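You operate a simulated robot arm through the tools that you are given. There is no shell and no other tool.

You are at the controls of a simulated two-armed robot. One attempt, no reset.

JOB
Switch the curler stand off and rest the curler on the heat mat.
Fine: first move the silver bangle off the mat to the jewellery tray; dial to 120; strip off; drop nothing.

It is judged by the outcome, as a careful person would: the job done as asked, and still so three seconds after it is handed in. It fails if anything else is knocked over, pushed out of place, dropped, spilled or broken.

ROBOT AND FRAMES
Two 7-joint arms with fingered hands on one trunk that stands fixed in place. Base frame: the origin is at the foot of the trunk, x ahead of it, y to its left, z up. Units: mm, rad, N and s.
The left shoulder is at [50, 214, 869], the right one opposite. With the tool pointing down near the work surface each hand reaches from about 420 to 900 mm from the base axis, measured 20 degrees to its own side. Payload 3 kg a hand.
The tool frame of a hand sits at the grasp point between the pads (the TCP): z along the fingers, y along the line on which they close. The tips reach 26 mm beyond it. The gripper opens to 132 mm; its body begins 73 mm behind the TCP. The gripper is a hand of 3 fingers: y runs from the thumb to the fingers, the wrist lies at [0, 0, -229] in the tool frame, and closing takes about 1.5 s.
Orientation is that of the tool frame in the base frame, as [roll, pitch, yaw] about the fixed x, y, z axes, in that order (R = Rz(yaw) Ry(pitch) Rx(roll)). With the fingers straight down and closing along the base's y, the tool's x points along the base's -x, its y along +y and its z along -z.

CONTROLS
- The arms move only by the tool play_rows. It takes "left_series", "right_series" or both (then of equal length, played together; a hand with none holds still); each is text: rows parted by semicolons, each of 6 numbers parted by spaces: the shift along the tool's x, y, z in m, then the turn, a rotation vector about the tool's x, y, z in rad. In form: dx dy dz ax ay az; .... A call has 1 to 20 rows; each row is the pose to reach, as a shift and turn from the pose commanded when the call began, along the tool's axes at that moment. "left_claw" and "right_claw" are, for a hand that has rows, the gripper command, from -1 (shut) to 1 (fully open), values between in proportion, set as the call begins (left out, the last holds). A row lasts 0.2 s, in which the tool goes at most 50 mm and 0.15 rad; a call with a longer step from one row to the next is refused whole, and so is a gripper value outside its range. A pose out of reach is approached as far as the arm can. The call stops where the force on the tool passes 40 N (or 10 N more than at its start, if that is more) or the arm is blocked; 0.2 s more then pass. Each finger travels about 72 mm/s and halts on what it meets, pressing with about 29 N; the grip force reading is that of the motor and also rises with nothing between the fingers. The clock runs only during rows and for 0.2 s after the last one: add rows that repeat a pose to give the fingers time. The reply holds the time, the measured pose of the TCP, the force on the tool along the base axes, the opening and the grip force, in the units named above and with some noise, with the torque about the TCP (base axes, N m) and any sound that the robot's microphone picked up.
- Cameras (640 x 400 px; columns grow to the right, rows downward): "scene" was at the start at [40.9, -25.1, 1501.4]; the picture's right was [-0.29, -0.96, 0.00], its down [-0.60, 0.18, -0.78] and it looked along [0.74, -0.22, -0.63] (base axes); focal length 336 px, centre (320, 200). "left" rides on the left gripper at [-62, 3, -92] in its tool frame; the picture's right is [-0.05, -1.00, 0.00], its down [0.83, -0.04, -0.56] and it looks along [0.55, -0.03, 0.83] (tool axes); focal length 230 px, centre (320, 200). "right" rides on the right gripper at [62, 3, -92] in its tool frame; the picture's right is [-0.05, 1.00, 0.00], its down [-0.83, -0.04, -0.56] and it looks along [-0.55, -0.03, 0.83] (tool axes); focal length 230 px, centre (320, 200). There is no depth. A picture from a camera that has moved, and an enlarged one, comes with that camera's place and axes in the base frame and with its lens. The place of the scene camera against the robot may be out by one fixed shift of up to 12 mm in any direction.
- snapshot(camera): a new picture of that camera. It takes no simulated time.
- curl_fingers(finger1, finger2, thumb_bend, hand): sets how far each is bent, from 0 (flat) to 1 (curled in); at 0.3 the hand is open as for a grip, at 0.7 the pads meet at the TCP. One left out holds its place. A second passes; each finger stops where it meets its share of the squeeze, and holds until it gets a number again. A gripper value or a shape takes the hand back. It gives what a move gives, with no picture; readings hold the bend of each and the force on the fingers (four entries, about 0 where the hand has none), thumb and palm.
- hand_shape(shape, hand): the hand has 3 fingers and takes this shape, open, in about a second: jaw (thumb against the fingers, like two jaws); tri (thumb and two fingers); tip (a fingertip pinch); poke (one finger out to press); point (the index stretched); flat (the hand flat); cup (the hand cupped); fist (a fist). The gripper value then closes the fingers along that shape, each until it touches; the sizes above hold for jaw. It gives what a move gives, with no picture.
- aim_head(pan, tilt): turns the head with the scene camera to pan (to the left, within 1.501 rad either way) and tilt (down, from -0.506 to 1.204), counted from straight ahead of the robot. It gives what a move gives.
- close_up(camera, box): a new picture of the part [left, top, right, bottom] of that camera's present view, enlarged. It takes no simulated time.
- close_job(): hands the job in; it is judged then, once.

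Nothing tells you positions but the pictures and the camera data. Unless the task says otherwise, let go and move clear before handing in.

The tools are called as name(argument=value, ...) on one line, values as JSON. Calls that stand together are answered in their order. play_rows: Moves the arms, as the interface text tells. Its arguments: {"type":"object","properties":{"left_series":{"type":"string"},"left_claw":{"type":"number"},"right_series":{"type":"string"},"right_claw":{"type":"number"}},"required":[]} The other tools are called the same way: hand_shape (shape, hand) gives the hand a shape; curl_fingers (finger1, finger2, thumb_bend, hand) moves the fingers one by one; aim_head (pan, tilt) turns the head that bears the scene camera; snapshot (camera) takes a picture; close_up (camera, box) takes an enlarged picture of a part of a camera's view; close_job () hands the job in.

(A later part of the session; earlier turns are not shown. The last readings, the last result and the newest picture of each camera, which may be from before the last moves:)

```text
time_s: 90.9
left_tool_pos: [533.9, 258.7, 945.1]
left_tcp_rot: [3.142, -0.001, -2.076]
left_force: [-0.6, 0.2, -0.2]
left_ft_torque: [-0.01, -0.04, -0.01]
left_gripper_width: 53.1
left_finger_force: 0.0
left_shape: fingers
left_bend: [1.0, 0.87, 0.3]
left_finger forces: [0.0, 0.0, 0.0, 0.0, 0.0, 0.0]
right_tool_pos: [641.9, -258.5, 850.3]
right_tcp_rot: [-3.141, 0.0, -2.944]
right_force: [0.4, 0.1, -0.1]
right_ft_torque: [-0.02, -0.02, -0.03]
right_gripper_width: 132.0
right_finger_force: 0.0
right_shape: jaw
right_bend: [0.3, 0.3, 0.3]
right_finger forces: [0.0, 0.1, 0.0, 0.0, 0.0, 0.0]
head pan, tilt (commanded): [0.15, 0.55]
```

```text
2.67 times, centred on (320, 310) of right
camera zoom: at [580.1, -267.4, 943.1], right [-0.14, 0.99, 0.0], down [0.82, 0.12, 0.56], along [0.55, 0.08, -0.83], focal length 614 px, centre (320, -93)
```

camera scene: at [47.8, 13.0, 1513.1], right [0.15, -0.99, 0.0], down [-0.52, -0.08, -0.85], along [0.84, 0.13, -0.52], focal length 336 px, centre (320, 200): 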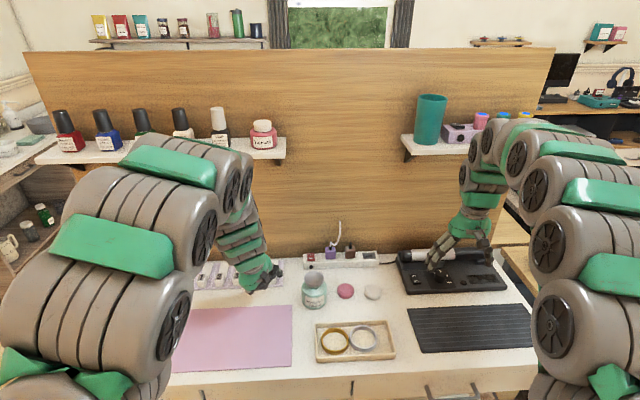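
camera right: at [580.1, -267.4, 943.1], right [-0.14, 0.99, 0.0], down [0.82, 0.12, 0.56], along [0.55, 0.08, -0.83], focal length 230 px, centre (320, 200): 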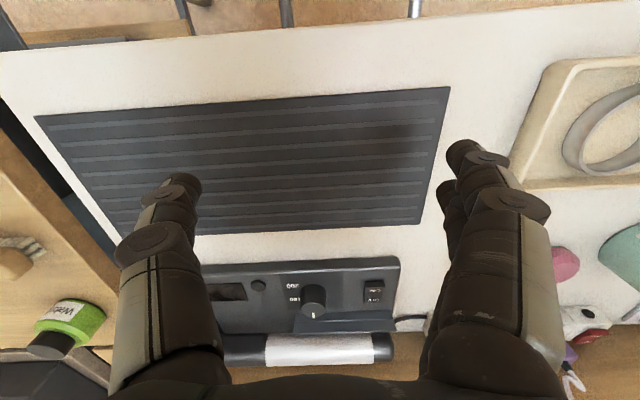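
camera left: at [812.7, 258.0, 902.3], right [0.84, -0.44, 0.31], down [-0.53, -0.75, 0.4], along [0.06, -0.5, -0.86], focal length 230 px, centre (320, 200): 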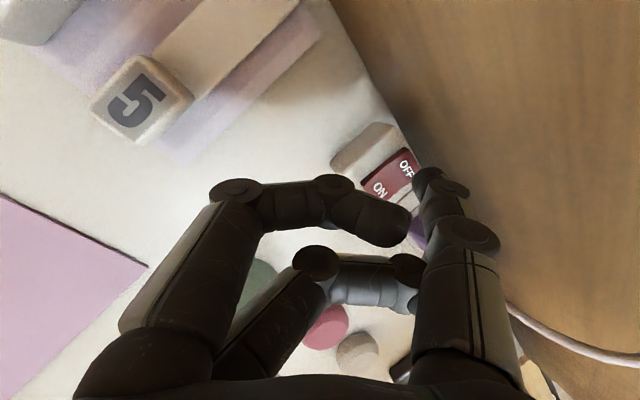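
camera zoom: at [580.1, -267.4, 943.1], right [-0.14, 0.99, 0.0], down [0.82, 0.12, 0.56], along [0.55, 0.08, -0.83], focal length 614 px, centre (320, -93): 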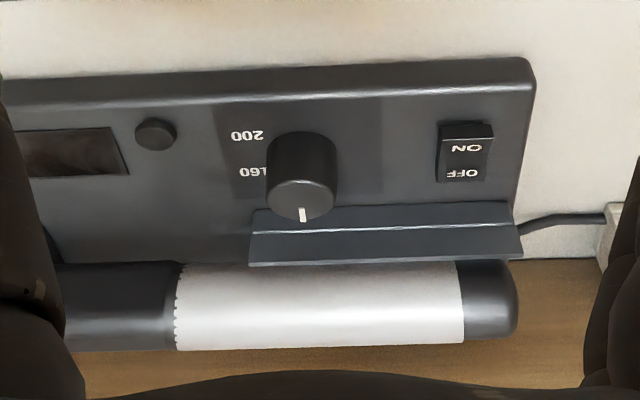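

Triangulation now gives the curler axis at z ≈ 791.5, passing (938.5, -290.5), radius 20. I'll grip the handle just right of the barrel, with the thumb on the near-lower side, the fingers over the far side and the hand tilted 35° forward. First I rotate the hand 90° in free space.

play_rows(right_series="0 0 -0.015 0 0 0.142; 0 0 -0.03 0 0 0.284; 0 0 -0.045 0 0 0.426; 0 0 -0.06 0 0 0.568; 0 0 -0.075 0 0 0.71; 0 0 -0.09 0 0 0.852; 0 0 -0.09 0 0 0.994; 0 0 -0.09 0 0 1.136; 0 0 -0.09 0 0 1.278; 0 0 -0.09 0 0 1.42; 0 0 -0.09 0 0 1.562; 0 0 -0.09 0 0 1.562", right_claw=0)

snapshot(camera="right")

snapshot(camera="scene")

```text
time_s: 93.5
left_tool_pos: [534.1, 258.7, 944.4]
left_tcp_rot: [-3.141, 0.001, -2.075]
left_force: [-0.6, -0.2, -0.6]
left_ft_torque: [0.01, 0.03, -0.03]
left_gripper_width: 53.1
left_finger_force: 0.1
left_shape: fingers
left_bend: [1.0, 0.87, 0.3]
left_finger forces: [0.0, 0.1, 0.0, 0.0, 0.0, 0.0]
right_tool_pos: [640.7, -260.6, 939.1]
right_tcp_rot: [3.141, 0.001, 1.775]
right_force: [0.6, -0.1, -0.9]
right_ft_torque: [0.02, -0.01, 0.02]
right_gripper_width: 66.4
right_finger_force: 0.0
right_shape: jaw
right_bend: [0.73, 0.73, 0.7]
right_finger forces: [0.0, 0.0, 0.0, 0.0, 0.0, 0.1]
head pan, tilt (commanded): [0.15, 0.55]
```

```text
taken
camera right: at [631.3, -198.6, 1032.2], right [0.99, 0.15, 0.0], down [0.13, -0.82, 0.56], along [0.08, -0.55, -0.83], focal length 230 px, centre (320, 200)
```

right: 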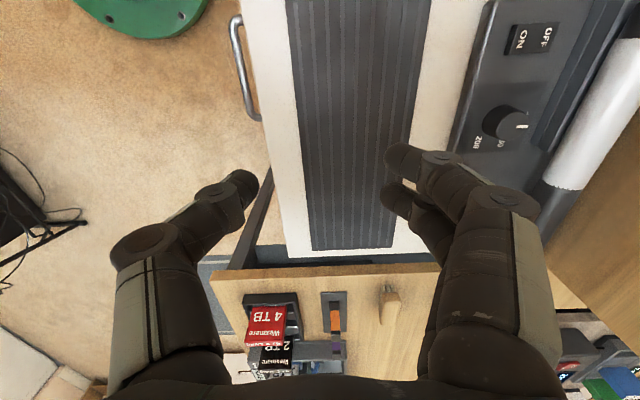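

```text
taken
camera scene: at [47.8, 13.0, 1513.1], right [0.15, -0.99, 0.0], down [-0.52, -0.08, -0.85], along [0.84, 0.13, -0.52], focal length 336 px, centre (320, 200)
```

scene: 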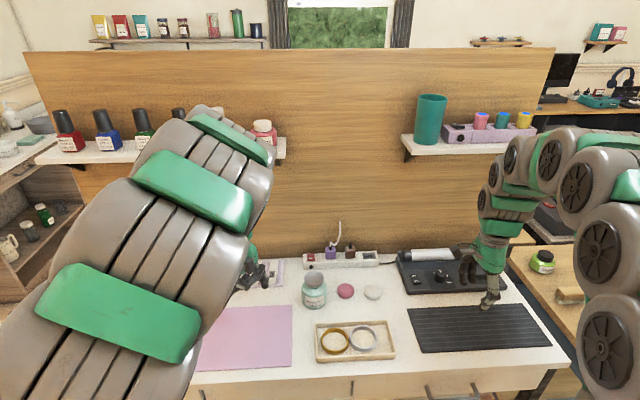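

The rotation works and the head camera now has a clear view of the curler. I take a close look at its rest and surroundings.

close_up(camera="scene", box=[380, 225, 530, 315])

close_up(camera="right", box=[440, 0, 640, 230])

```text
4.27 times, centred on (455, 270) of scene
camera zoom: at [47.8, 13.0, 1513.1], right [0.15, -0.99, 0.0], down [-0.52, -0.08, -0.85], along [0.84, 0.13, -0.52], focal length 1434 px, centre (-256, -99)
```

zoom: 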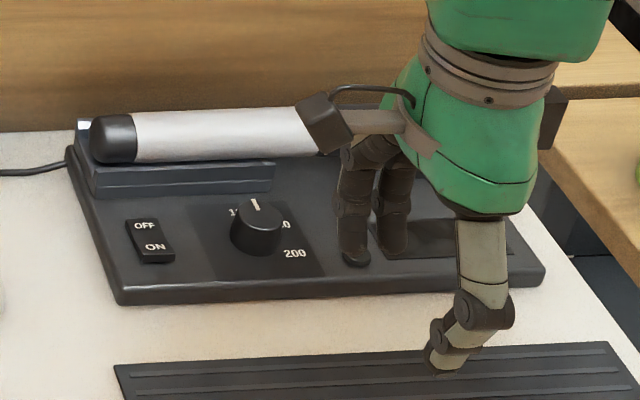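

```text
1.74 times, centred on (540, 115) of right
camera zoom: at [631.3, -198.6, 1032.2], right [0.99, 0.15, 0.0], down [0.13, -0.82, 0.56], along [0.08, -0.55, -0.83], focal length 400 px, centre (-63, 348)
```

zoom: 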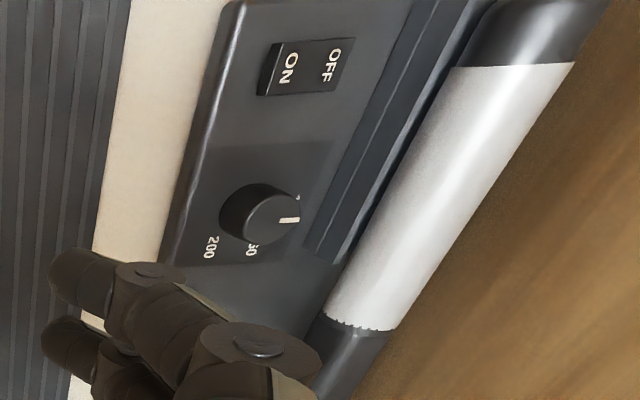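

All clear around the handle. I move to a standoff point in line with the handle while tilting the hand forward 35°.

play_rows(right_series="-0.0144 0.0259 0 -0.0764 0 0; -0.0287 0.0518 0 -0.1528 0 0; -0.0431 0.0776 0 -0.2292 0 0; -0.0574 0.1035 0 -0.3056 0 0; -0.0718 0.1294 0.009 -0.382 0 0; -0.0861 0.1553 0.018 -0.4584 0 0; -0.1005 0.1811 0.027 -0.5348 0 0; -0.1148 0.207 0.0353 -0.611 0 0; -0.1148 0.207 0.0353 -0.611 0 0; -0.1148 0.207 0.0353 -0.611 0 0", right_claw=-0.2)

snapshot(camera="right")

snapshot(camera="scene")

```text
time_s: 95.7
left_tool_pos: [534.3, 260.2, 944.4]
left_tcp_rot: [3.141, 0.0, -2.075]
left_force: [-0.7, 1.0, -0.7]
left_ft_torque: [0.03, -0.01, -0.02]
left_gripper_width: 53.1
left_finger_force: 0.1
left_shape: fingers
left_bend: [1.0, 0.87, 0.3]
left_finger forces: [0.0, 0.1, 0.0, 0.0, 0.1, 0.0]
right_tool_pos: [867.5, -330.4, 905.6]
right_tcp_rot: [2.529, 0.001, 1.776]
right_force: [-0.2, 0.0, -1.0]
right_ft_torque: [-0.01, 0.0, -0.01]
right_gripper_width: 53.1
right_finger_force: 0.1
right_shape: jaw
right_bend: [0.73, 0.73, 0.7]
right_finger forces: [0.0, 0.0, 0.0, 0.0, 0.0, 0.1]
head pan, tilt (commanded): [0.15, 0.55]
```

```text
taken
camera right: at [804.4, -279.7, 983.8], right [0.81, 0.12, 0.57], down [-0.18, -0.89, 0.43], along [0.56, -0.45, -0.7], focal length 230 px, centre (320, 200)
```

right: 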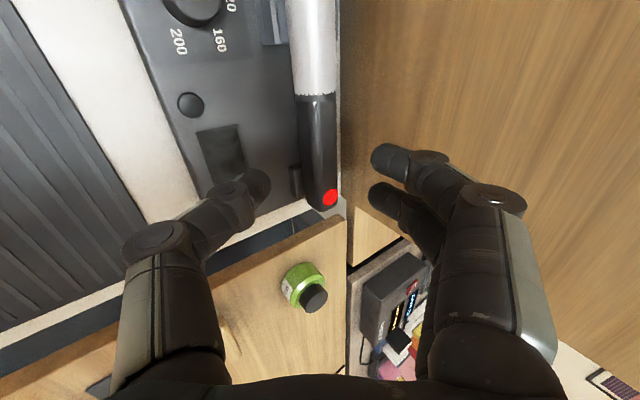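

```text
taken
camera scene: at [47.8, 13.0, 1513.1], right [0.15, -0.99, 0.0], down [-0.52, -0.08, -0.85], along [0.84, 0.13, -0.52], focal length 336 px, centre (320, 200)
```

scene: 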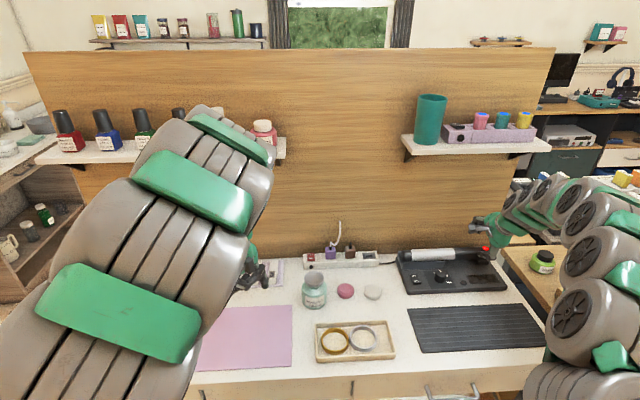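

The hand is aligned and the wrist camera sees the handle between the digits. I zoom in to check the alignment with the handle axis.

close_up(camera="right", box=[220, 40, 420, 240])

close_up(camera="scene", box=[390, 210, 550, 310])

```text
2.00 times, centred on (320, 140) of right
camera zoom: at [804.4, -279.7, 983.8], right [0.81, 0.12, 0.57], down [-0.18, -0.89, 0.43], along [0.56, -0.45, -0.7], focal length 460 px, centre (320, 320)
```

zoom: 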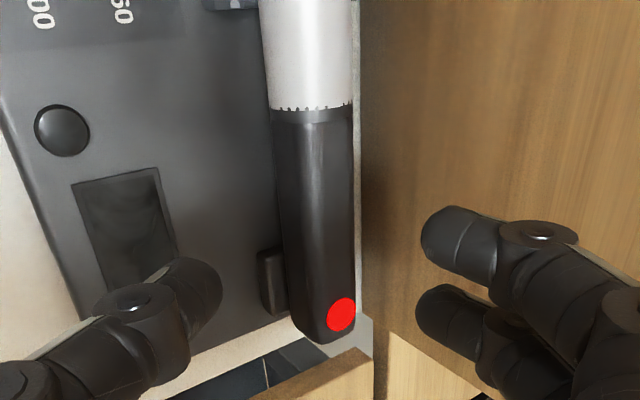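

```text
4.00 times, centred on (470, 260) of scene
camera zoom: at [47.8, 13.0, 1513.1], right [0.15, -0.99, 0.0], down [-0.52, -0.08, -0.85], along [0.84, 0.13, -0.52], focal length 1344 px, centre (-280, -40)
```

zoom: 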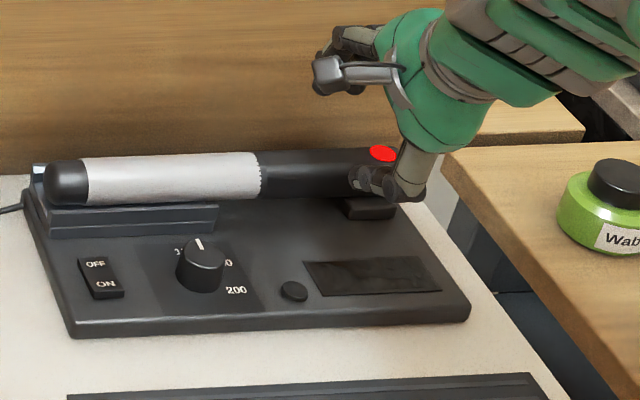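

The handle axis lines up within a couple of millimetres with the grip centre. I advance along the tool axis in stages with a narrow opening, checking clearance.

play_rows(right_series="0 -0.001 0.016 0 0 0; 0 -0.0022 0.032 0 0 0; 0 -0.0022 0.048 0 0 0; 0 -0.0022 0.064 0 0 0; 0 -0.0022 0.078 0 0 0; 0 -0.0022 0.078 0 0 0", right_claw=-0.21)

snapshot(camera="right")

close_up(camera="right", box=[220, 40, 420, 240])

close_up(camera="scene", box=[390, 210, 550, 310])

```text
time_s: 97.1
left_tool_pos: [533.9, 259.6, 944.7]
left_tcp_rot: [-3.141, 0.001, -2.076]
left_force: [0.2, 0.0, -1.0]
left_ft_torque: [-0.01, -0.01, 0.01]
left_gripper_width: 52.9
left_finger_force: 0.0
left_shape: fingers
left_bend: [1.0, 0.87, 0.3]
left_finger forces: [0.0, 0.0, 0.0, 0.1, 0.1, 0.0]
right_tool_pos: [908.4, -322.5, 838.2]
right_tcp_rot: [2.53, 0.0, 1.775]
right_force: [0.2, 0.0, 0.5]
right_ft_torque: [0.0, -0.01, -0.02]
right_gripper_width: 52.7
right_finger_force: 0.0
right_shape: jaw
right_bend: [0.73, 0.73, 0.7]
right_finger forces: [0.1, 0.0, 0.0, 0.2, 0.1, 0.0]
head pan, tilt (commanded): [0.15, 0.55]
```

```text
taken
camera right: at [846.8, -271.0, 917.1], right [0.81, 0.12, 0.57], down [-0.18, -0.89, 0.43], along [0.56, -0.45, -0.7], focal length 230 px, centre (320, 200)
```

right: 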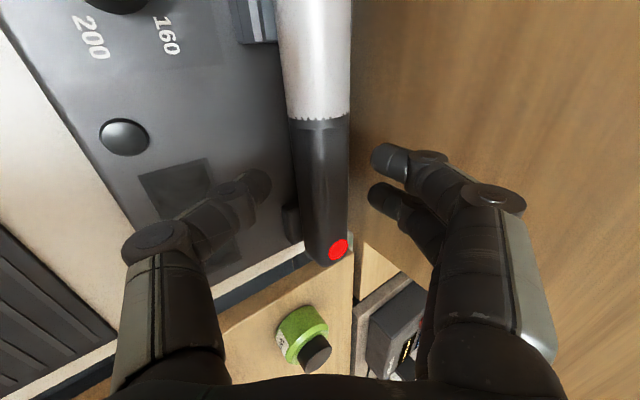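

```text
2.00 times, centred on (320, 140) of right
camera zoom: at [846.8, -271.0, 917.1], right [0.81, 0.12, 0.57], down [-0.18, -0.89, 0.43], along [0.56, -0.45, -0.7], focal length 460 px, centre (320, 320)
```

zoom: 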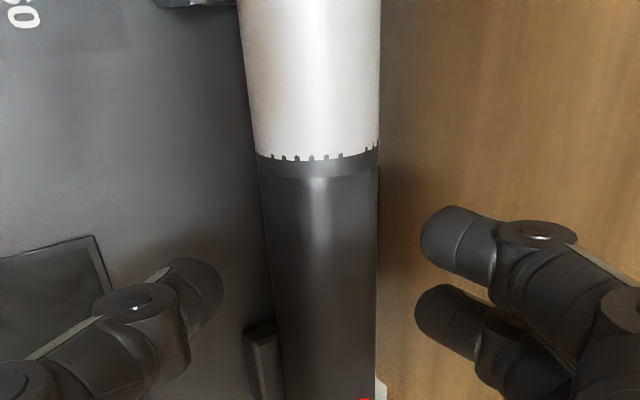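

```text
4.00 times, centred on (470, 260) of scene
camera zoom: at [47.8, 13.0, 1513.1], right [0.15, -0.99, 0.0], down [-0.52, -0.08, -0.85], along [0.84, 0.13, -0.52], focal length 1344 px, centre (-280, -40)
```

zoom: 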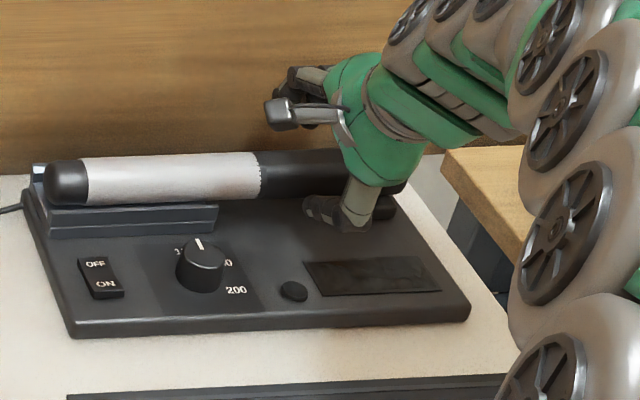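

Handle is centred between thumb and fingers (axis at tool y ≈ -0.5 mm). I advance further in two steps.

play_rows(right_series="0 0 0.009 0 0 0; 0 0 0.018 0 0 0; 0 0 0.026 0 0 0; 0 0 0.026 0 0 0")

close_up(camera="right", box=[180, 60, 460, 260])

close_up(camera="scene", box=[420, 220, 520, 290])

```text
time_s: 98.1
left_tool_pos: [534.2, 259.2, 943.5]
left_tcp_rot: [-3.14, 0.0, -2.077]
left_force: [-1.2, 0.6, -0.5]
left_ft_torque: [0.03, 0.0, 0.0]
left_gripper_width: 53.3
left_finger_force: 0.0
left_shape: fingers
left_bend: [1.0, 0.87, 0.3]
left_finger forces: [0.0, 0.0, 0.0, 0.0, 0.0, 0.0]
right_tool_pos: [925.5, -319.4, 817.4]
right_tcp_rot: [2.53, 0.001, 1.776]
right_force: [-0.1, 0.4, -0.8]
right_ft_torque: [0.0, -0.02, -0.01]
right_gripper_width: 52.5
right_finger_force: 0.1
right_shape: jaw
right_bend: [0.73, 0.73, 0.7]
right_finger forces: [0.0, 0.0, 0.0, 0.1, 0.0, 0.0]
head pan, tilt (commanded): [0.15, 0.55]
```

```text
2.00 times, centred on (320, 160) of right
camera zoom: at [862.4, -267.5, 894.7], right [0.81, 0.12, 0.57], down [-0.18, -0.89, 0.43], along [0.56, -0.45, -0.7], focal length 460 px, centre (320, 280)
```

zoom: 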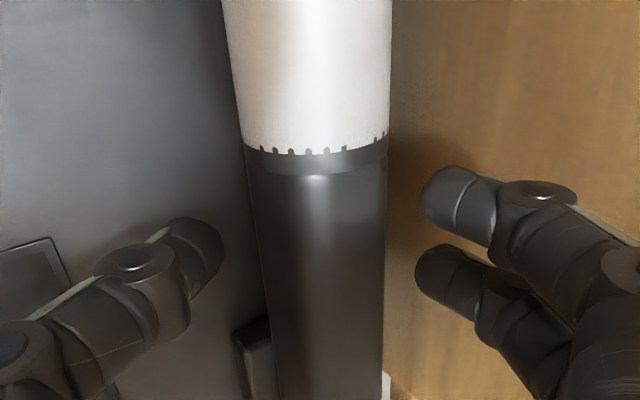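

```text
5.71 times, centred on (470, 255) of scene
camera zoom: at [47.8, 13.0, 1513.1], right [0.15, -0.99, 0.0], down [-0.52, -0.08, -0.85], along [0.84, 0.13, -0.52], focal length 1920 px, centre (-537, -114)
```

zoom: 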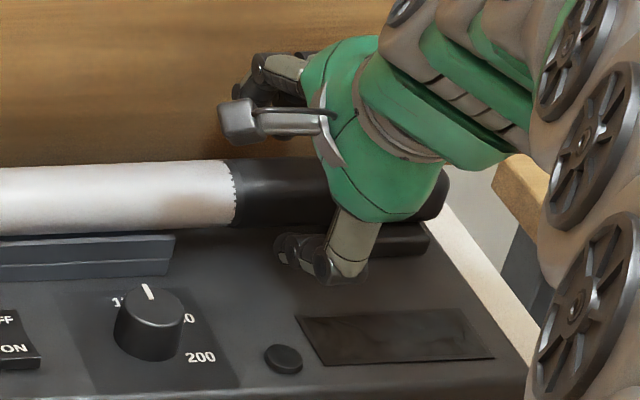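

Clearances look even on both sides. I advance 10 mm, then the last few millimetres watching for panel contact.

play_rows(right_series="0 0 0.0035 0 0 0; 0 0 0.007 0 0 0; 0 0 0.01 0 0 0; 0 0 0.01 0 0 0")

play_rows(right_series="0 0 0.001 0 0 0; 0 0 0.002 0 0 0; 0 0 0.002 0 0 0")

close_up(camera="right", box=[180, 60, 460, 260])

close_up(camera="scene", box=[420, 220, 520, 290])

```text
time_s: 99.1
left_tool_pos: [533.8, 259.8, 944.1]
left_tcp_rot: [3.141, 0.001, -2.074]
left_force: [0.4, 0.4, 0.4]
left_ft_torque: [0.01, 0.0, 0.01]
left_gripper_width: 52.8
left_finger_force: 0.0
left_shape: fingers
left_bend: [1.0, 0.87, 0.3]
left_finger forces: [0.1, 0.0, 0.0, 0.0, 0.0, 0.0]
right_tool_pos: [930.9, -318.8, 808.0]
right_tcp_rot: [2.531, -0.001, 1.777]
right_force: [0.3, -0.6, 0.2]
right_ft_torque: [-0.03, -0.05, -0.01]
right_gripper_width: 52.7
right_finger_force: 0.1
right_shape: jaw
right_bend: [0.73, 0.73, 0.7]
right_finger forces: [0.0, 0.0, 0.0, 0.0, 0.0, 0.0]
head pan, tilt (commanded): [0.15, 0.55]
```

```text
time_s: 99.9
left_tool_pos: [534.7, 259.8, 944.3]
left_tcp_rot: [3.141, -0.001, -2.075]
left_force: [0.0, 0.1, 0.6]
left_ft_torque: [0.01, 0.03, -0.03]
left_gripper_width: 53.3
left_finger_force: 0.0
left_shape: fingers
left_bend: [1.0, 0.87, 0.3]
left_finger forces: [0.0, 0.0, 0.1, 0.0, 0.0, 0.0]
right_tool_pos: [930.3, -316.7, 807.1]
right_tcp_rot: [2.531, -0.001, 1.775]
right_force: [-0.2, 0.9, -0.4]
right_ft_torque: [-0.01, 0.0, -0.02]
right_gripper_width: 52.4
right_finger_force: 0.0
right_shape: jaw
right_bend: [0.73, 0.73, 0.7]
right_finger forces: [0.1, 0.0, 0.0, 0.1, 0.1, 0.1]
head pan, tilt (commanded): [0.15, 0.55]
```

```text
2.00 times, centred on (320, 160) of right
camera zoom: at [869.0, -266.1, 885.6], right [0.81, 0.12, 0.57], down [-0.18, -0.89, 0.43], along [0.56, -0.45, -0.7], focal length 460 px, centre (320, 280)
```

zoom: 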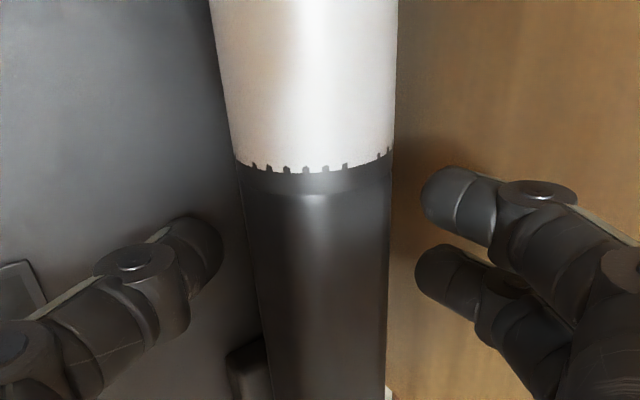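

```text
5.71 times, centred on (470, 255) of scene
camera zoom: at [47.8, 13.0, 1513.1], right [0.15, -0.99, 0.0], down [-0.52, -0.08, -0.85], along [0.84, 0.13, -0.52], focal length 1920 px, centre (-537, -114)
```

zoom: 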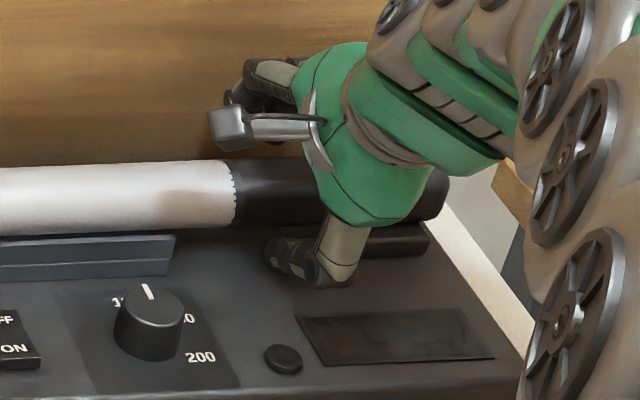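

No contact, and the thumb is about 2 mm above the panel. I close on the handle.

play_rows(right_series="0 0 0 0 0 0; 0 0 0 0 0 0; 0 0 0 0 0 0; 0 0 0 0 0 0; 0 0 0 0 0 0; 0 0 0 0 0 0", right_claw=-1)

close_up(camera="right", box=[180, 60, 460, 260])

close_up(camera="scene", box=[390, 210, 550, 310])

```text
time_s: 101.3
left_tool_pos: [535.4, 260.0, 944.8]
left_tcp_rot: [-3.141, 0.0, -2.076]
left_force: [0.0, 0.7, -0.8]
left_ft_torque: [-0.02, 0.03, -0.01]
left_gripper_width: 53.2
left_finger_force: 0.0
left_shape: fingers
left_bend: [1.0, 0.87, 0.3]
left_finger forces: [0.1, 0.1, 0.1, 0.0, 0.0, 0.1]
right_tool_pos: [931.3, -317.9, 808.0]
right_tcp_rot: [2.531, -0.002, 1.775]
right_force: [-2.5, 0.2, 5.3]
right_ft_torque: [-0.06, 0.14, 0.05]
right_gripper_width: 33.9
right_finger_force: 29.5
right_shape: jaw
right_bend: [0.74, 0.74, 0.7]
right_finger forces: [11.2, 11.0, 0.1, 0.0, 24.3, 0.0]
head pan, tilt (commanded): [0.15, 0.55]
```

```text
2.00 times, centred on (320, 160) of right
camera zoom: at [868.9, -266.2, 885.7], right [0.81, 0.12, 0.57], down [-0.18, -0.89, 0.43], along [0.56, -0.45, -0.7], focal length 460 px, centre (320, 280)
```

zoom: 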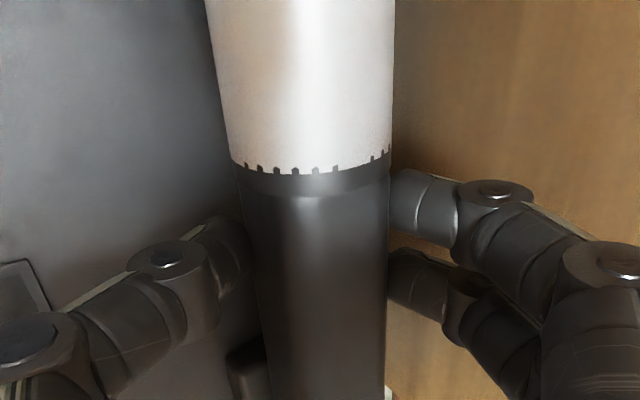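

```text
4.00 times, centred on (470, 260) of scene
camera zoom: at [47.7, 13.1, 1513.1], right [0.15, -0.99, 0.0], down [-0.52, -0.08, -0.85], along [0.84, 0.13, -0.52], focal length 1344 px, centre (-280, -40)
```

zoom: 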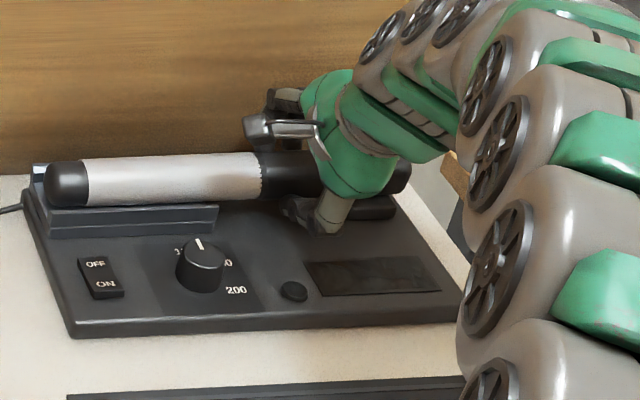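

The handle is gripped (11 + 11 N vs 24 N). I lift straight up slowly by 20 mm and check it stays level.

play_rows(right_series="0 0.0014 -0.002 0 0 0; 0 0.0029 -0.0041 0 0 0; 0 0.0046 -0.0065 0 0 0; 0 0.0069 -0.0098 0 0 0; 0 0.0092 -0.0131 0 0 0; 0 0.0115 -0.0164 0 0 0; 0 0.0115 -0.0164 0 0 0; 0 0.0115 -0.0164 0 0 0")

close_up(camera="right", box=[180, 60, 460, 260])

close_up(camera="scene", box=[390, 210, 550, 310])

```text
time_s: 103.1
left_tool_pos: [533.8, 258.4, 944.0]
left_tcp_rot: [-3.141, 0.001, -2.074]
left_force: [-0.5, -0.3, -0.3]
left_ft_torque: [0.0, 0.01, 0.02]
left_gripper_width: 53.1
left_finger_force: 0.0
left_shape: fingers
left_bend: [1.0, 0.87, 0.3]
left_finger forces: [0.0, 0.1, 0.0, 0.0, 0.1, 0.0]
right_tool_pos: [930.1, -318.1, 827.0]
right_tcp_rot: [2.53, 0.0, 1.776]
right_force: [-0.9, -0.5, -4.2]
right_ft_torque: [-0.11, 0.03, 0.0]
right_gripper_width: 33.3
right_finger_force: 29.1
right_shape: jaw
right_bend: [0.74, 0.75, 0.7]
right_finger forces: [11.2, 10.1, 0.0, 0.0, 22.0, 0.1]
head pan, tilt (commanded): [0.15, 0.55]
```

```text
2.00 times, centred on (320, 160) of right
camera zoom: at [868.7, -265.8, 905.4], right [0.81, 0.12, 0.57], down [-0.18, -0.89, 0.43], along [0.56, -0.45, -0.7], focal length 460 px, centre (320, 280)
```

zoom: 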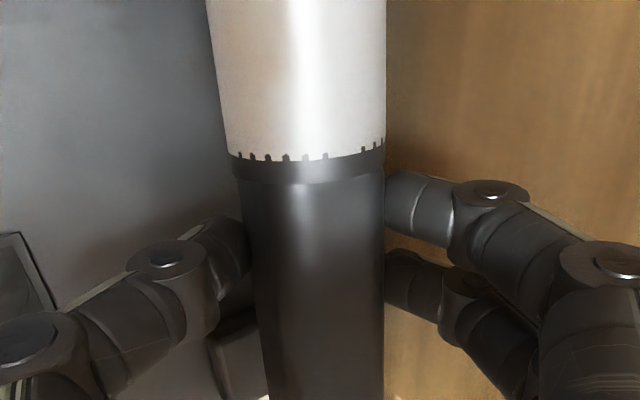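

```text
4.00 times, centred on (470, 260) of scene
camera zoom: at [47.8, 13.0, 1513.1], right [0.15, -0.99, 0.0], down [-0.52, -0.08, -0.85], along [0.84, 0.13, -0.52], focal length 1344 px, centre (-280, -40)
```

zoom: 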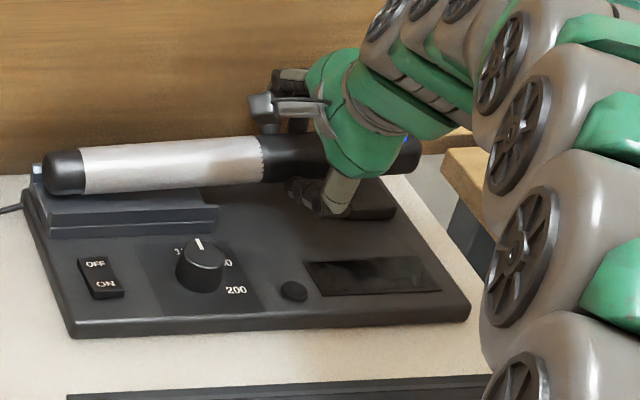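

The handle rose but the tip lags a little, so the curler droops slightly at the barrel end. I lift a bit more to see whether it is holding or slipping.

play_rows(right_series="0 0.0012 -0.0016 0 0 0; 0 0.0023 -0.0033 0 0 0; 0 0.0035 -0.0049 0 0 0; 0 0.0046 -0.0065 0 0 0; 0 0.0046 -0.0065 0 0 0; 0 0.0046 -0.0065 0 0 0")

close_up(camera="right", box=[180, 60, 460, 260])

close_up(camera="scene", box=[390, 210, 550, 310])

```text
time_s: 104.5
left_tool_pos: [534.5, 260.9, 944.8]
left_tcp_rot: [-3.141, 0.002, -2.075]
left_force: [0.3, 0.7, -0.5]
left_ft_torque: [0.03, -0.04, -0.01]
left_gripper_width: 53.5
left_finger_force: 0.0
left_shape: fingers
left_bend: [1.0, 0.87, 0.3]
left_finger forces: [0.0, 0.1, 0.0, 0.1, 0.1, 0.0]
right_tool_pos: [931.5, -316.5, 835.6]
right_tcp_rot: [2.529, 0.0, 1.776]
right_force: [-0.4, -0.4, -2.8]
right_ft_torque: [-0.13, 0.01, -0.02]
right_gripper_width: 33.2
right_finger_force: 29.1
right_shape: jaw
right_bend: [0.74, 0.75, 0.7]
right_finger forces: [11.3, 9.9, 0.0, 0.0, 21.6, 0.1]
head pan, tilt (commanded): [0.15, 0.55]
```

```text
2.00 times, centred on (320, 160) of right
camera zoom: at [868.6, -265.7, 914.1], right [0.81, 0.12, 0.57], down [-0.18, -0.89, 0.43], along [0.56, -0.45, -0.7], focal length 460 px, centre (320, 280)
```

zoom: 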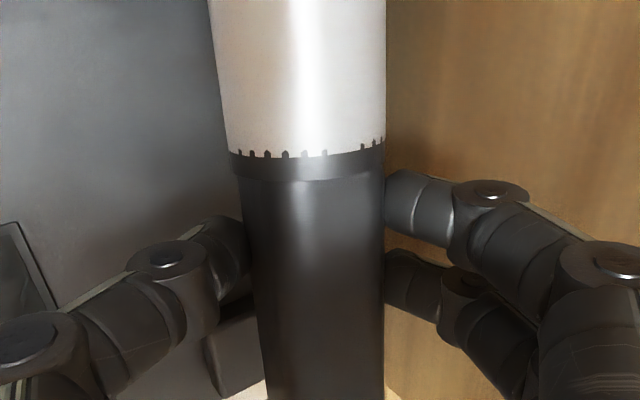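

```text
4.00 times, centred on (470, 260) of scene
camera zoom: at [47.8, 13.0, 1513.1], right [0.15, -0.99, 0.0], down [-0.52, -0.08, -0.85], along [0.84, 0.13, -0.52], focal length 1344 px, centre (-280, -40)
```

zoom: 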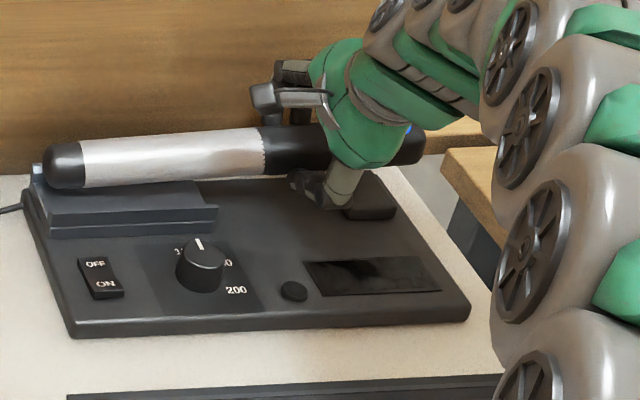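

The load reading (≈2.8 N, 0.13 N·m) suggests it's fully carried now. I hold for two seconds to see if it creeps.

play_rows(right_series="0 0 0 0 0 0; 0 0 0 0 0 0; 0 0 0 0 0 0; 0 0 0 0 0 0; 0 0 0 0 0 0; 0 0 0 0 0 0; 0 0 0 0 0 0; 0 0 0 0 0 0; 0 0 0 0 0 0; 0 0 0 0 0 0")

close_up(camera="scene", box=[390, 210, 550, 310])

close_up(camera="right", box=[180, 0, 460, 260])

```text
time_s: 106.7
left_tool_pos: [535.0, 260.6, 943.3]
left_tcp_rot: [3.141, 0.001, -2.075]
left_force: [0.3, 0.0, 0.4]
left_ft_torque: [0.04, -0.02, 0.01]
left_gripper_width: 52.9
left_finger_force: 0.0
left_shape: fingers
left_bend: [1.0, 0.87, 0.3]
left_finger forces: [0.0, 0.0, 0.0, 0.0, 0.0, 0.0]
right_tool_pos: [931.6, -315.8, 835.3]
right_tcp_rot: [2.53, 0.0, 1.779]
right_force: [0.2, 0.4, -3.1]
right_ft_torque: [-0.14, 0.02, 0.01]
right_gripper_width: 33.1
right_finger_force: 28.4
right_shape: jaw
right_bend: [0.74, 0.75, 0.7]
right_finger forces: [11.2, 10.0, 0.0, 0.0, 21.6, 0.0]
head pan, tilt (commanded): [0.15, 0.55]
```

```text
4.00 times, centred on (470, 260) of scene
camera zoom: at [47.9, 13.0, 1513.1], right [0.15, -0.99, 0.0], down [-0.52, -0.08, -0.85], along [0.84, 0.13, -0.52], focal length 1344 px, centre (-280, -40)
```

zoom: 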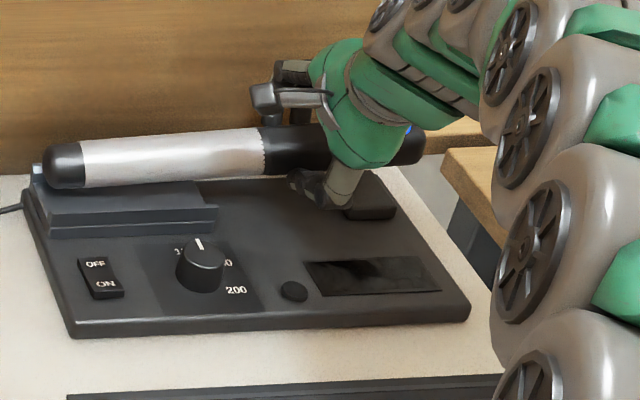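

```text
1.54 times, centred on (320, 130) of right
camera zoom: at [868.6, -265.7, 913.9], right [0.81, 0.12, 0.57], down [-0.18, -0.89, 0.43], along [0.56, -0.45, -0.7], focal length 354 px, centre (320, 308)
```

zoom: 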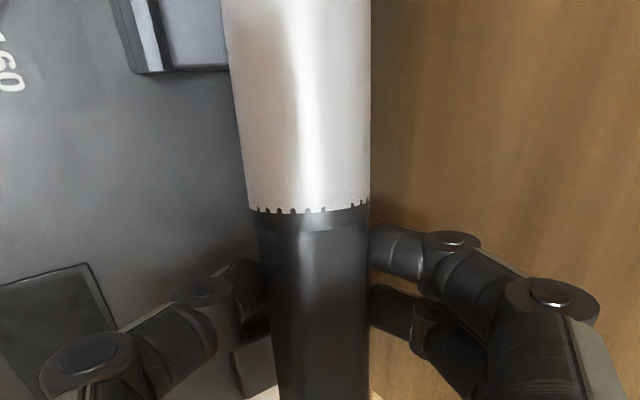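

It's stable with a small constant droop of about 4°. I raise it clear of the stand, then bring it back over the mat while returning the hand to vertical.

play_rows(right_series="0 0.0069 -0.0098 0 0 0; 0 0.0155 -0.0221 0 0 0; 0 0.0265 -0.0376 0 0 0; 0 0.0374 -0.0532 0 0 0; 0 0.0374 -0.0532 0 0 0")

snapshot(camera="scene")

close_up(camera="scene", box=[390, 180, 550, 310])

```text
time_s: 107.9
left_tool_pos: [535.4, 259.4, 944.7]
left_tcp_rot: [-3.14, 0.0, -2.076]
left_force: [0.2, -0.2, -0.3]
left_ft_torque: [0.0, -0.02, 0.01]
left_gripper_width: 53.2
left_finger_force: 0.1
left_shape: fingers
left_bend: [1.0, 0.87, 0.3]
left_finger forces: [0.0, 0.1, 0.0, 0.0, 0.1, 0.0]
right_tool_pos: [931.0, -317.4, 899.8]
right_tcp_rot: [2.528, 0.0, 1.776]
right_force: [0.6, -0.6, -3.3]
right_ft_torque: [-0.16, 0.03, -0.03]
right_gripper_width: 33.1
right_finger_force: 28.8
right_shape: jaw
right_bend: [0.74, 0.75, 0.7]
right_finger forces: [11.2, 9.9, 0.0, 0.0, 21.7, 0.0]
head pan, tilt (commanded): [0.15, 0.55]
```

```text
taken
camera scene: at [47.9, 13.0, 1513.1], right [0.15, -0.99, 0.0], down [-0.52, -0.08, -0.85], along [0.84, 0.13, -0.52], focal length 336 px, centre (320, 200)
```

scene: 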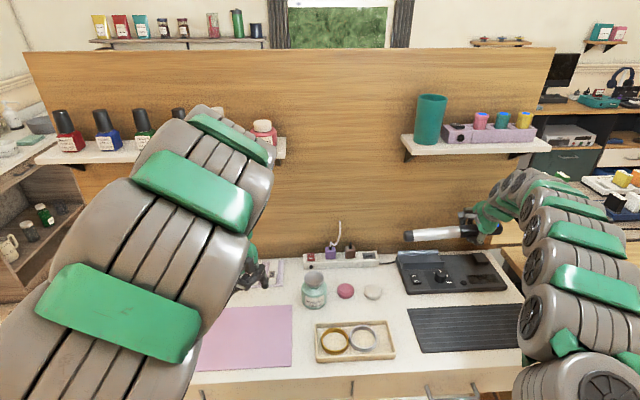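

```text
3.08 times, centred on (470, 245) of scene
camera zoom: at [47.9, 13.0, 1513.1], right [0.15, -0.99, 0.0], down [-0.52, -0.08, -0.85], along [0.84, 0.13, -0.52], focal length 1034 px, centre (-142, 62)
```

zoom: 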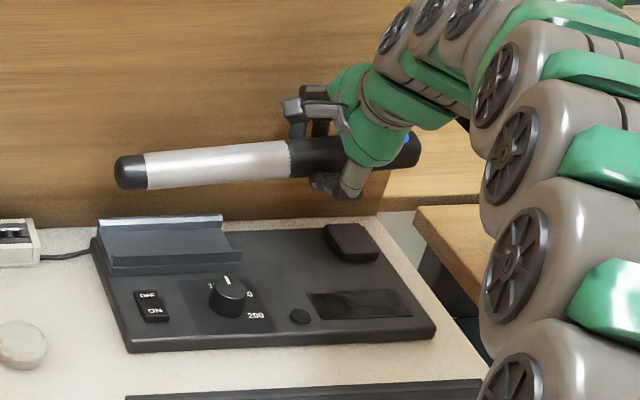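

The curler is clear and the stand hasn't shifted. I carry it back over the mat, turning the hand upright on the way.

play_rows(right_series="-0.0006 -0.0094 -0.0066 0.03 0 0; -0.0019 -0.0283 -0.0199 0.0916 0 0; -0.0032 -0.0471 -0.0331 0.1527 0 0; -0.0044 -0.0659 -0.0463 0.2138 0 0; -0.0057 -0.0848 -0.0596 0.275 0 0; -0.0069 -0.1036 -0.0728 0.336 0 0; -0.0082 -0.1225 -0.0861 0.397 0 0; -0.0095 -0.1413 -0.0993 0.4583 0 0; -0.0107 -0.1601 -0.1125 0.5194 0 0; -0.0119 -0.1779 -0.125 0.577 0 0; -0.0126 -0.1884 -0.1324 0.6125 0 0; -0.0126 -0.1884 -0.1324 0.6125 0 0; -0.0126 -0.1884 -0.1324 0.6125 0 0")

snapshot(camera="right")

snapshot(camera="scene")

```text
time_s: 110.7
left_tool_pos: [534.6, 259.7, 945.1]
left_tcp_rot: [3.141, 0.0, -2.075]
left_force: [-0.5, -0.4, 1.0]
left_ft_torque: [0.0, -0.04, 0.03]
left_gripper_width: 53.3
left_finger_force: 0.0
left_shape: fingers
left_bend: [1.0, 0.87, 0.3]
left_finger forces: [0.1, 0.0, 0.0, 0.0, 0.0, 0.0]
right_tool_pos: [708.4, -376.6, 902.7]
right_tcp_rot: [-3.14, 0.0, 1.774]
right_force: [0.1, 0.0, -3.2]
right_ft_torque: [-0.15, -0.03, -0.01]
right_gripper_width: 31.3
right_finger_force: 28.9
right_shape: jaw
right_bend: [0.74, 0.75, 0.7]
right_finger forces: [12.4, 10.0, 0.0, 0.0, 21.3, 0.1]
head pan, tilt (commanded): [0.15, 0.55]
```

```text
taken
camera right: at [697.7, -314.5, 994.9], right [0.99, 0.15, 0.0], down [0.13, -0.82, 0.56], along [0.08, -0.55, -0.83], focal length 230 px, centre (320, 200)
```

right: 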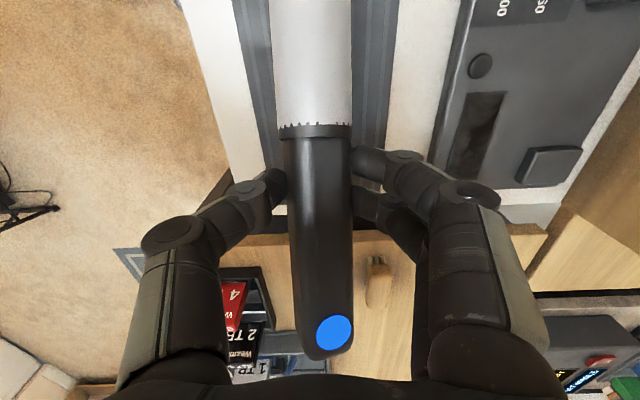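

```text
taken
camera scene: at [47.8, 13.0, 1513.1], right [0.15, -0.99, 0.0], down [-0.52, -0.08, -0.85], along [0.84, 0.13, -0.52], focal length 336 px, centre (320, 200)
```

scene: 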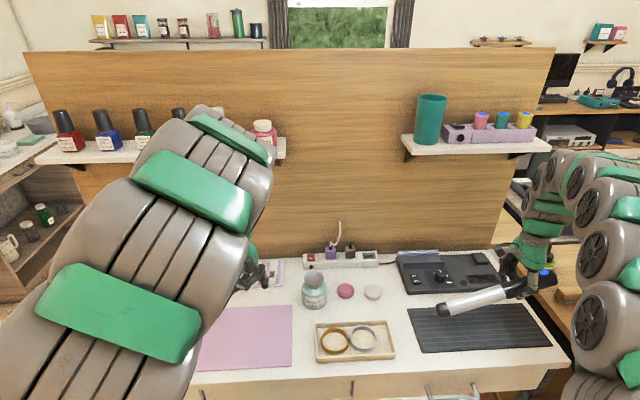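

The curler is over the mat, but it drooped further during the swing (barrel end low). I zoom to measure the tilt before lowering.

close_up(camera="scene", box=[400, 230, 580, 350])

close_up(camera="right", box=[180, 0, 480, 380])

```text
3.33 times, centred on (490, 290) of scene
camera zoom: at [47.8, 13.0, 1513.1], right [0.15, -0.99, 0.0], down [-0.52, -0.08, -0.85], along [0.84, 0.13, -0.52], focal length 1120 px, centre (-247, -100)
```

zoom: 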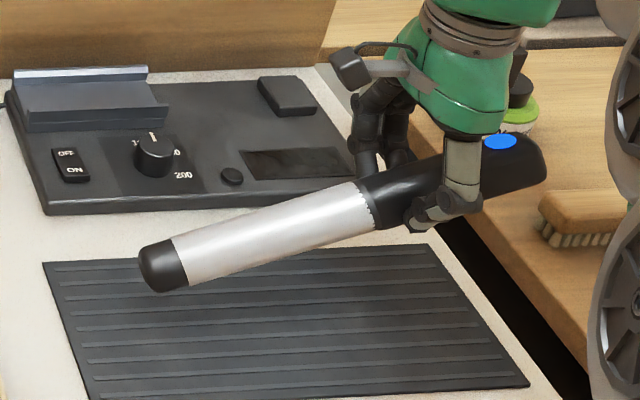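

```text
1.05 times, centred on (330, 190) of right (not enlarged: the box is as wide or as high as the picture)
camera zoom: at [697.7, -314.5, 994.9], right [0.99, 0.15, 0.0], down [0.13, -0.82, 0.56], along [0.08, -0.55, -0.83], focal length 242 px, centre (310, 210)
```

zoom: 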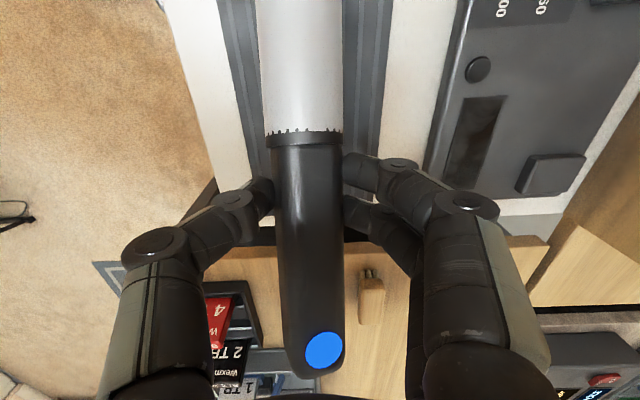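

The droop is about 23°, since friction alone resists the barrel's weight about the pinch axis. It's still safely held, so I'll lower it so the tip meets the mat first, then lay the handle down along an arc. First I shift 15 mm left and lower 28 mm.

play_rows(right_series="0.003 0 0.005 0 0 0; 0.007 0 0.011 0 0 0; 0.011 0 0.017 0 0 0; 0.015 0 0.023 0 0 0; 0.015 0 0.028 0 0 0; 0.015 0 0.028 0 0 0")

close_up(camera="scene", box=[400, 230, 580, 350])

```text
time_s: 112.1
left_tool_pos: [534.6, 259.7, 945.1]
left_tcp_rot: [-3.141, 0.001, -2.075]
left_force: [-0.5, -0.1, -0.3]
left_ft_torque: [-0.03, 0.01, -0.02]
left_gripper_width: 52.8
left_finger_force: 0.1
left_shape: fingers
left_bend: [1.0, 0.87, 0.3]
left_finger forces: [0.0, 0.0, 0.1, 0.0, 0.1, 0.0]
right_tool_pos: [703.6, -361.6, 872.6]
right_tcp_rot: [-3.141, 0.0, 1.777]
right_force: [0.0, -0.7, -3.2]
right_ft_torque: [-0.12, -0.04, 0.0]
right_gripper_width: 31.6
right_finger_force: 28.9
right_shape: jaw
right_bend: [0.74, 0.75, 0.7]
right_finger forces: [12.3, 10.1, 0.0, 0.0, 21.3, 0.0]
head pan, tilt (commanded): [0.15, 0.55]
```

```text
3.33 times, centred on (490, 290) of scene
camera zoom: at [47.8, 13.0, 1513.1], right [0.15, -0.99, 0.0], down [-0.52, -0.08, -0.85], along [0.84, 0.13, -0.52], focal length 1120 px, centre (-247, -100)
```

zoom: 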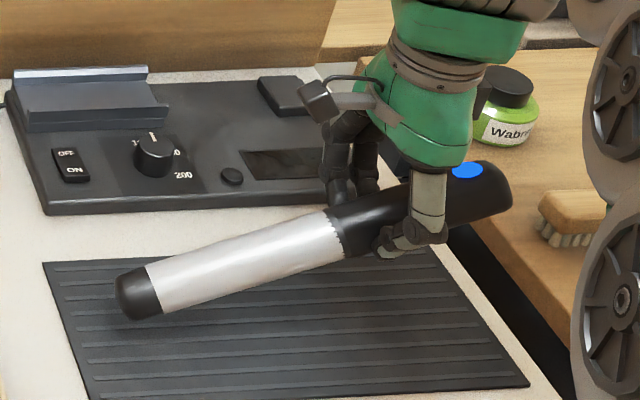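

Tilt is stable at about 23°, and the tip is around 10 mm above the mat. I lower gently until the tip touches.

play_rows(right_series="0 0 0.002 0 0 0; 0 0 0.004 0 0 0; 0 0 0.006 0 0 0; 0 0 0.008 0 0 0; 0 0 0.008 0 0 0")

close_up(camera="scene", box=[400, 230, 580, 350])

```text
time_s: 113.3
left_tool_pos: [534.3, 258.9, 946.1]
left_tcp_rot: [3.141, 0.001, -2.076]
left_force: [-0.3, -0.2, -0.7]
left_ft_torque: [0.0, 0.04, 0.0]
left_gripper_width: 53.2
left_finger_force: 0.1
left_shape: fingers
left_bend: [1.0, 0.87, 0.3]
left_finger forces: [0.0, 0.1, 0.0, 0.0, 0.0, 0.0]
right_tool_pos: [706.3, -361.4, 865.6]
right_tcp_rot: [-3.138, 0.0, 1.776]
right_force: [0.9, 0.2, -3.5]
right_ft_torque: [-0.17, -0.03, 0.0]
right_gripper_width: 31.6
right_finger_force: 28.8
right_shape: jaw
right_bend: [0.74, 0.75, 0.7]
right_finger forces: [12.4, 10.0, 0.0, 0.0, 21.2, 0.1]
head pan, tilt (commanded): [0.15, 0.55]
```

```text
3.33 times, centred on (490, 290) of scene
camera zoom: at [47.8, 13.0, 1513.1], right [0.15, -0.99, 0.0], down [-0.52, -0.08, -0.85], along [0.84, 0.13, -0.52], focal length 1120 px, centre (-247, -100)
```

zoom: 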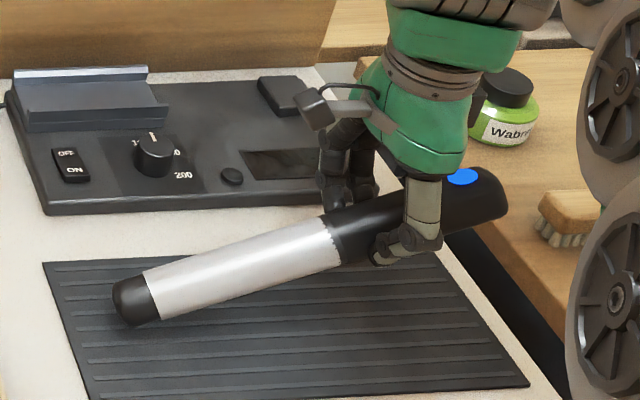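

play_rows(right_series="0 0 0.002 0 0 0; 0 0 0.004 0 0 0; 0 0 0.006 0 0 0; 0 0 0.008 0 0 0; 0 0 0.008 0 0 0")

close_up(camera="scene", box=[400, 230, 580, 350])

```text
time_s: 114.5
left_tool_pos: [534.3, 259.5, 946.5]
left_tcp_rot: [-3.141, 0.001, -2.075]
left_force: [0.5, 0.8, 0.6]
left_ft_torque: [0.03, 0.0, -0.01]
left_gripper_width: 53.0
left_finger_force: 0.1
left_shape: fingers
left_bend: [1.0, 0.87, 0.3]
left_finger forces: [0.0, 0.1, 0.0, 0.0, 0.1, 0.0]
right_tool_pos: [706.3, -361.5, 857.9]
right_tcp_rot: [-3.139, 0.0, 1.777]
right_force: [0.6, 0.3, -3.1]
right_ft_torque: [-0.14, -0.03, 0.01]
right_gripper_width: 31.2
right_finger_force: 28.9
right_shape: jaw
right_bend: [0.74, 0.75, 0.7]
right_finger forces: [12.2, 10.1, 0.0, 0.0, 21.3, 0.1]
head pan, tilt (commanded): [0.15, 0.55]
```

```text
3.33 times, centred on (490, 290) of scene
camera zoom: at [47.8, 13.0, 1513.1], right [0.15, -0.99, 0.0], down [-0.52, -0.08, -0.85], along [0.84, 0.13, -0.52], focal length 1120 px, centre (-247, -100)
```

zoom: 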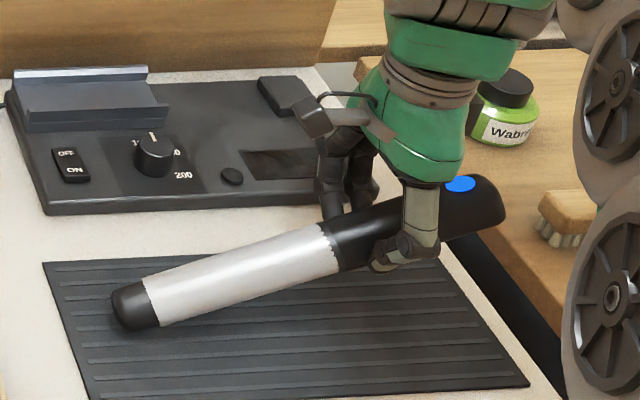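

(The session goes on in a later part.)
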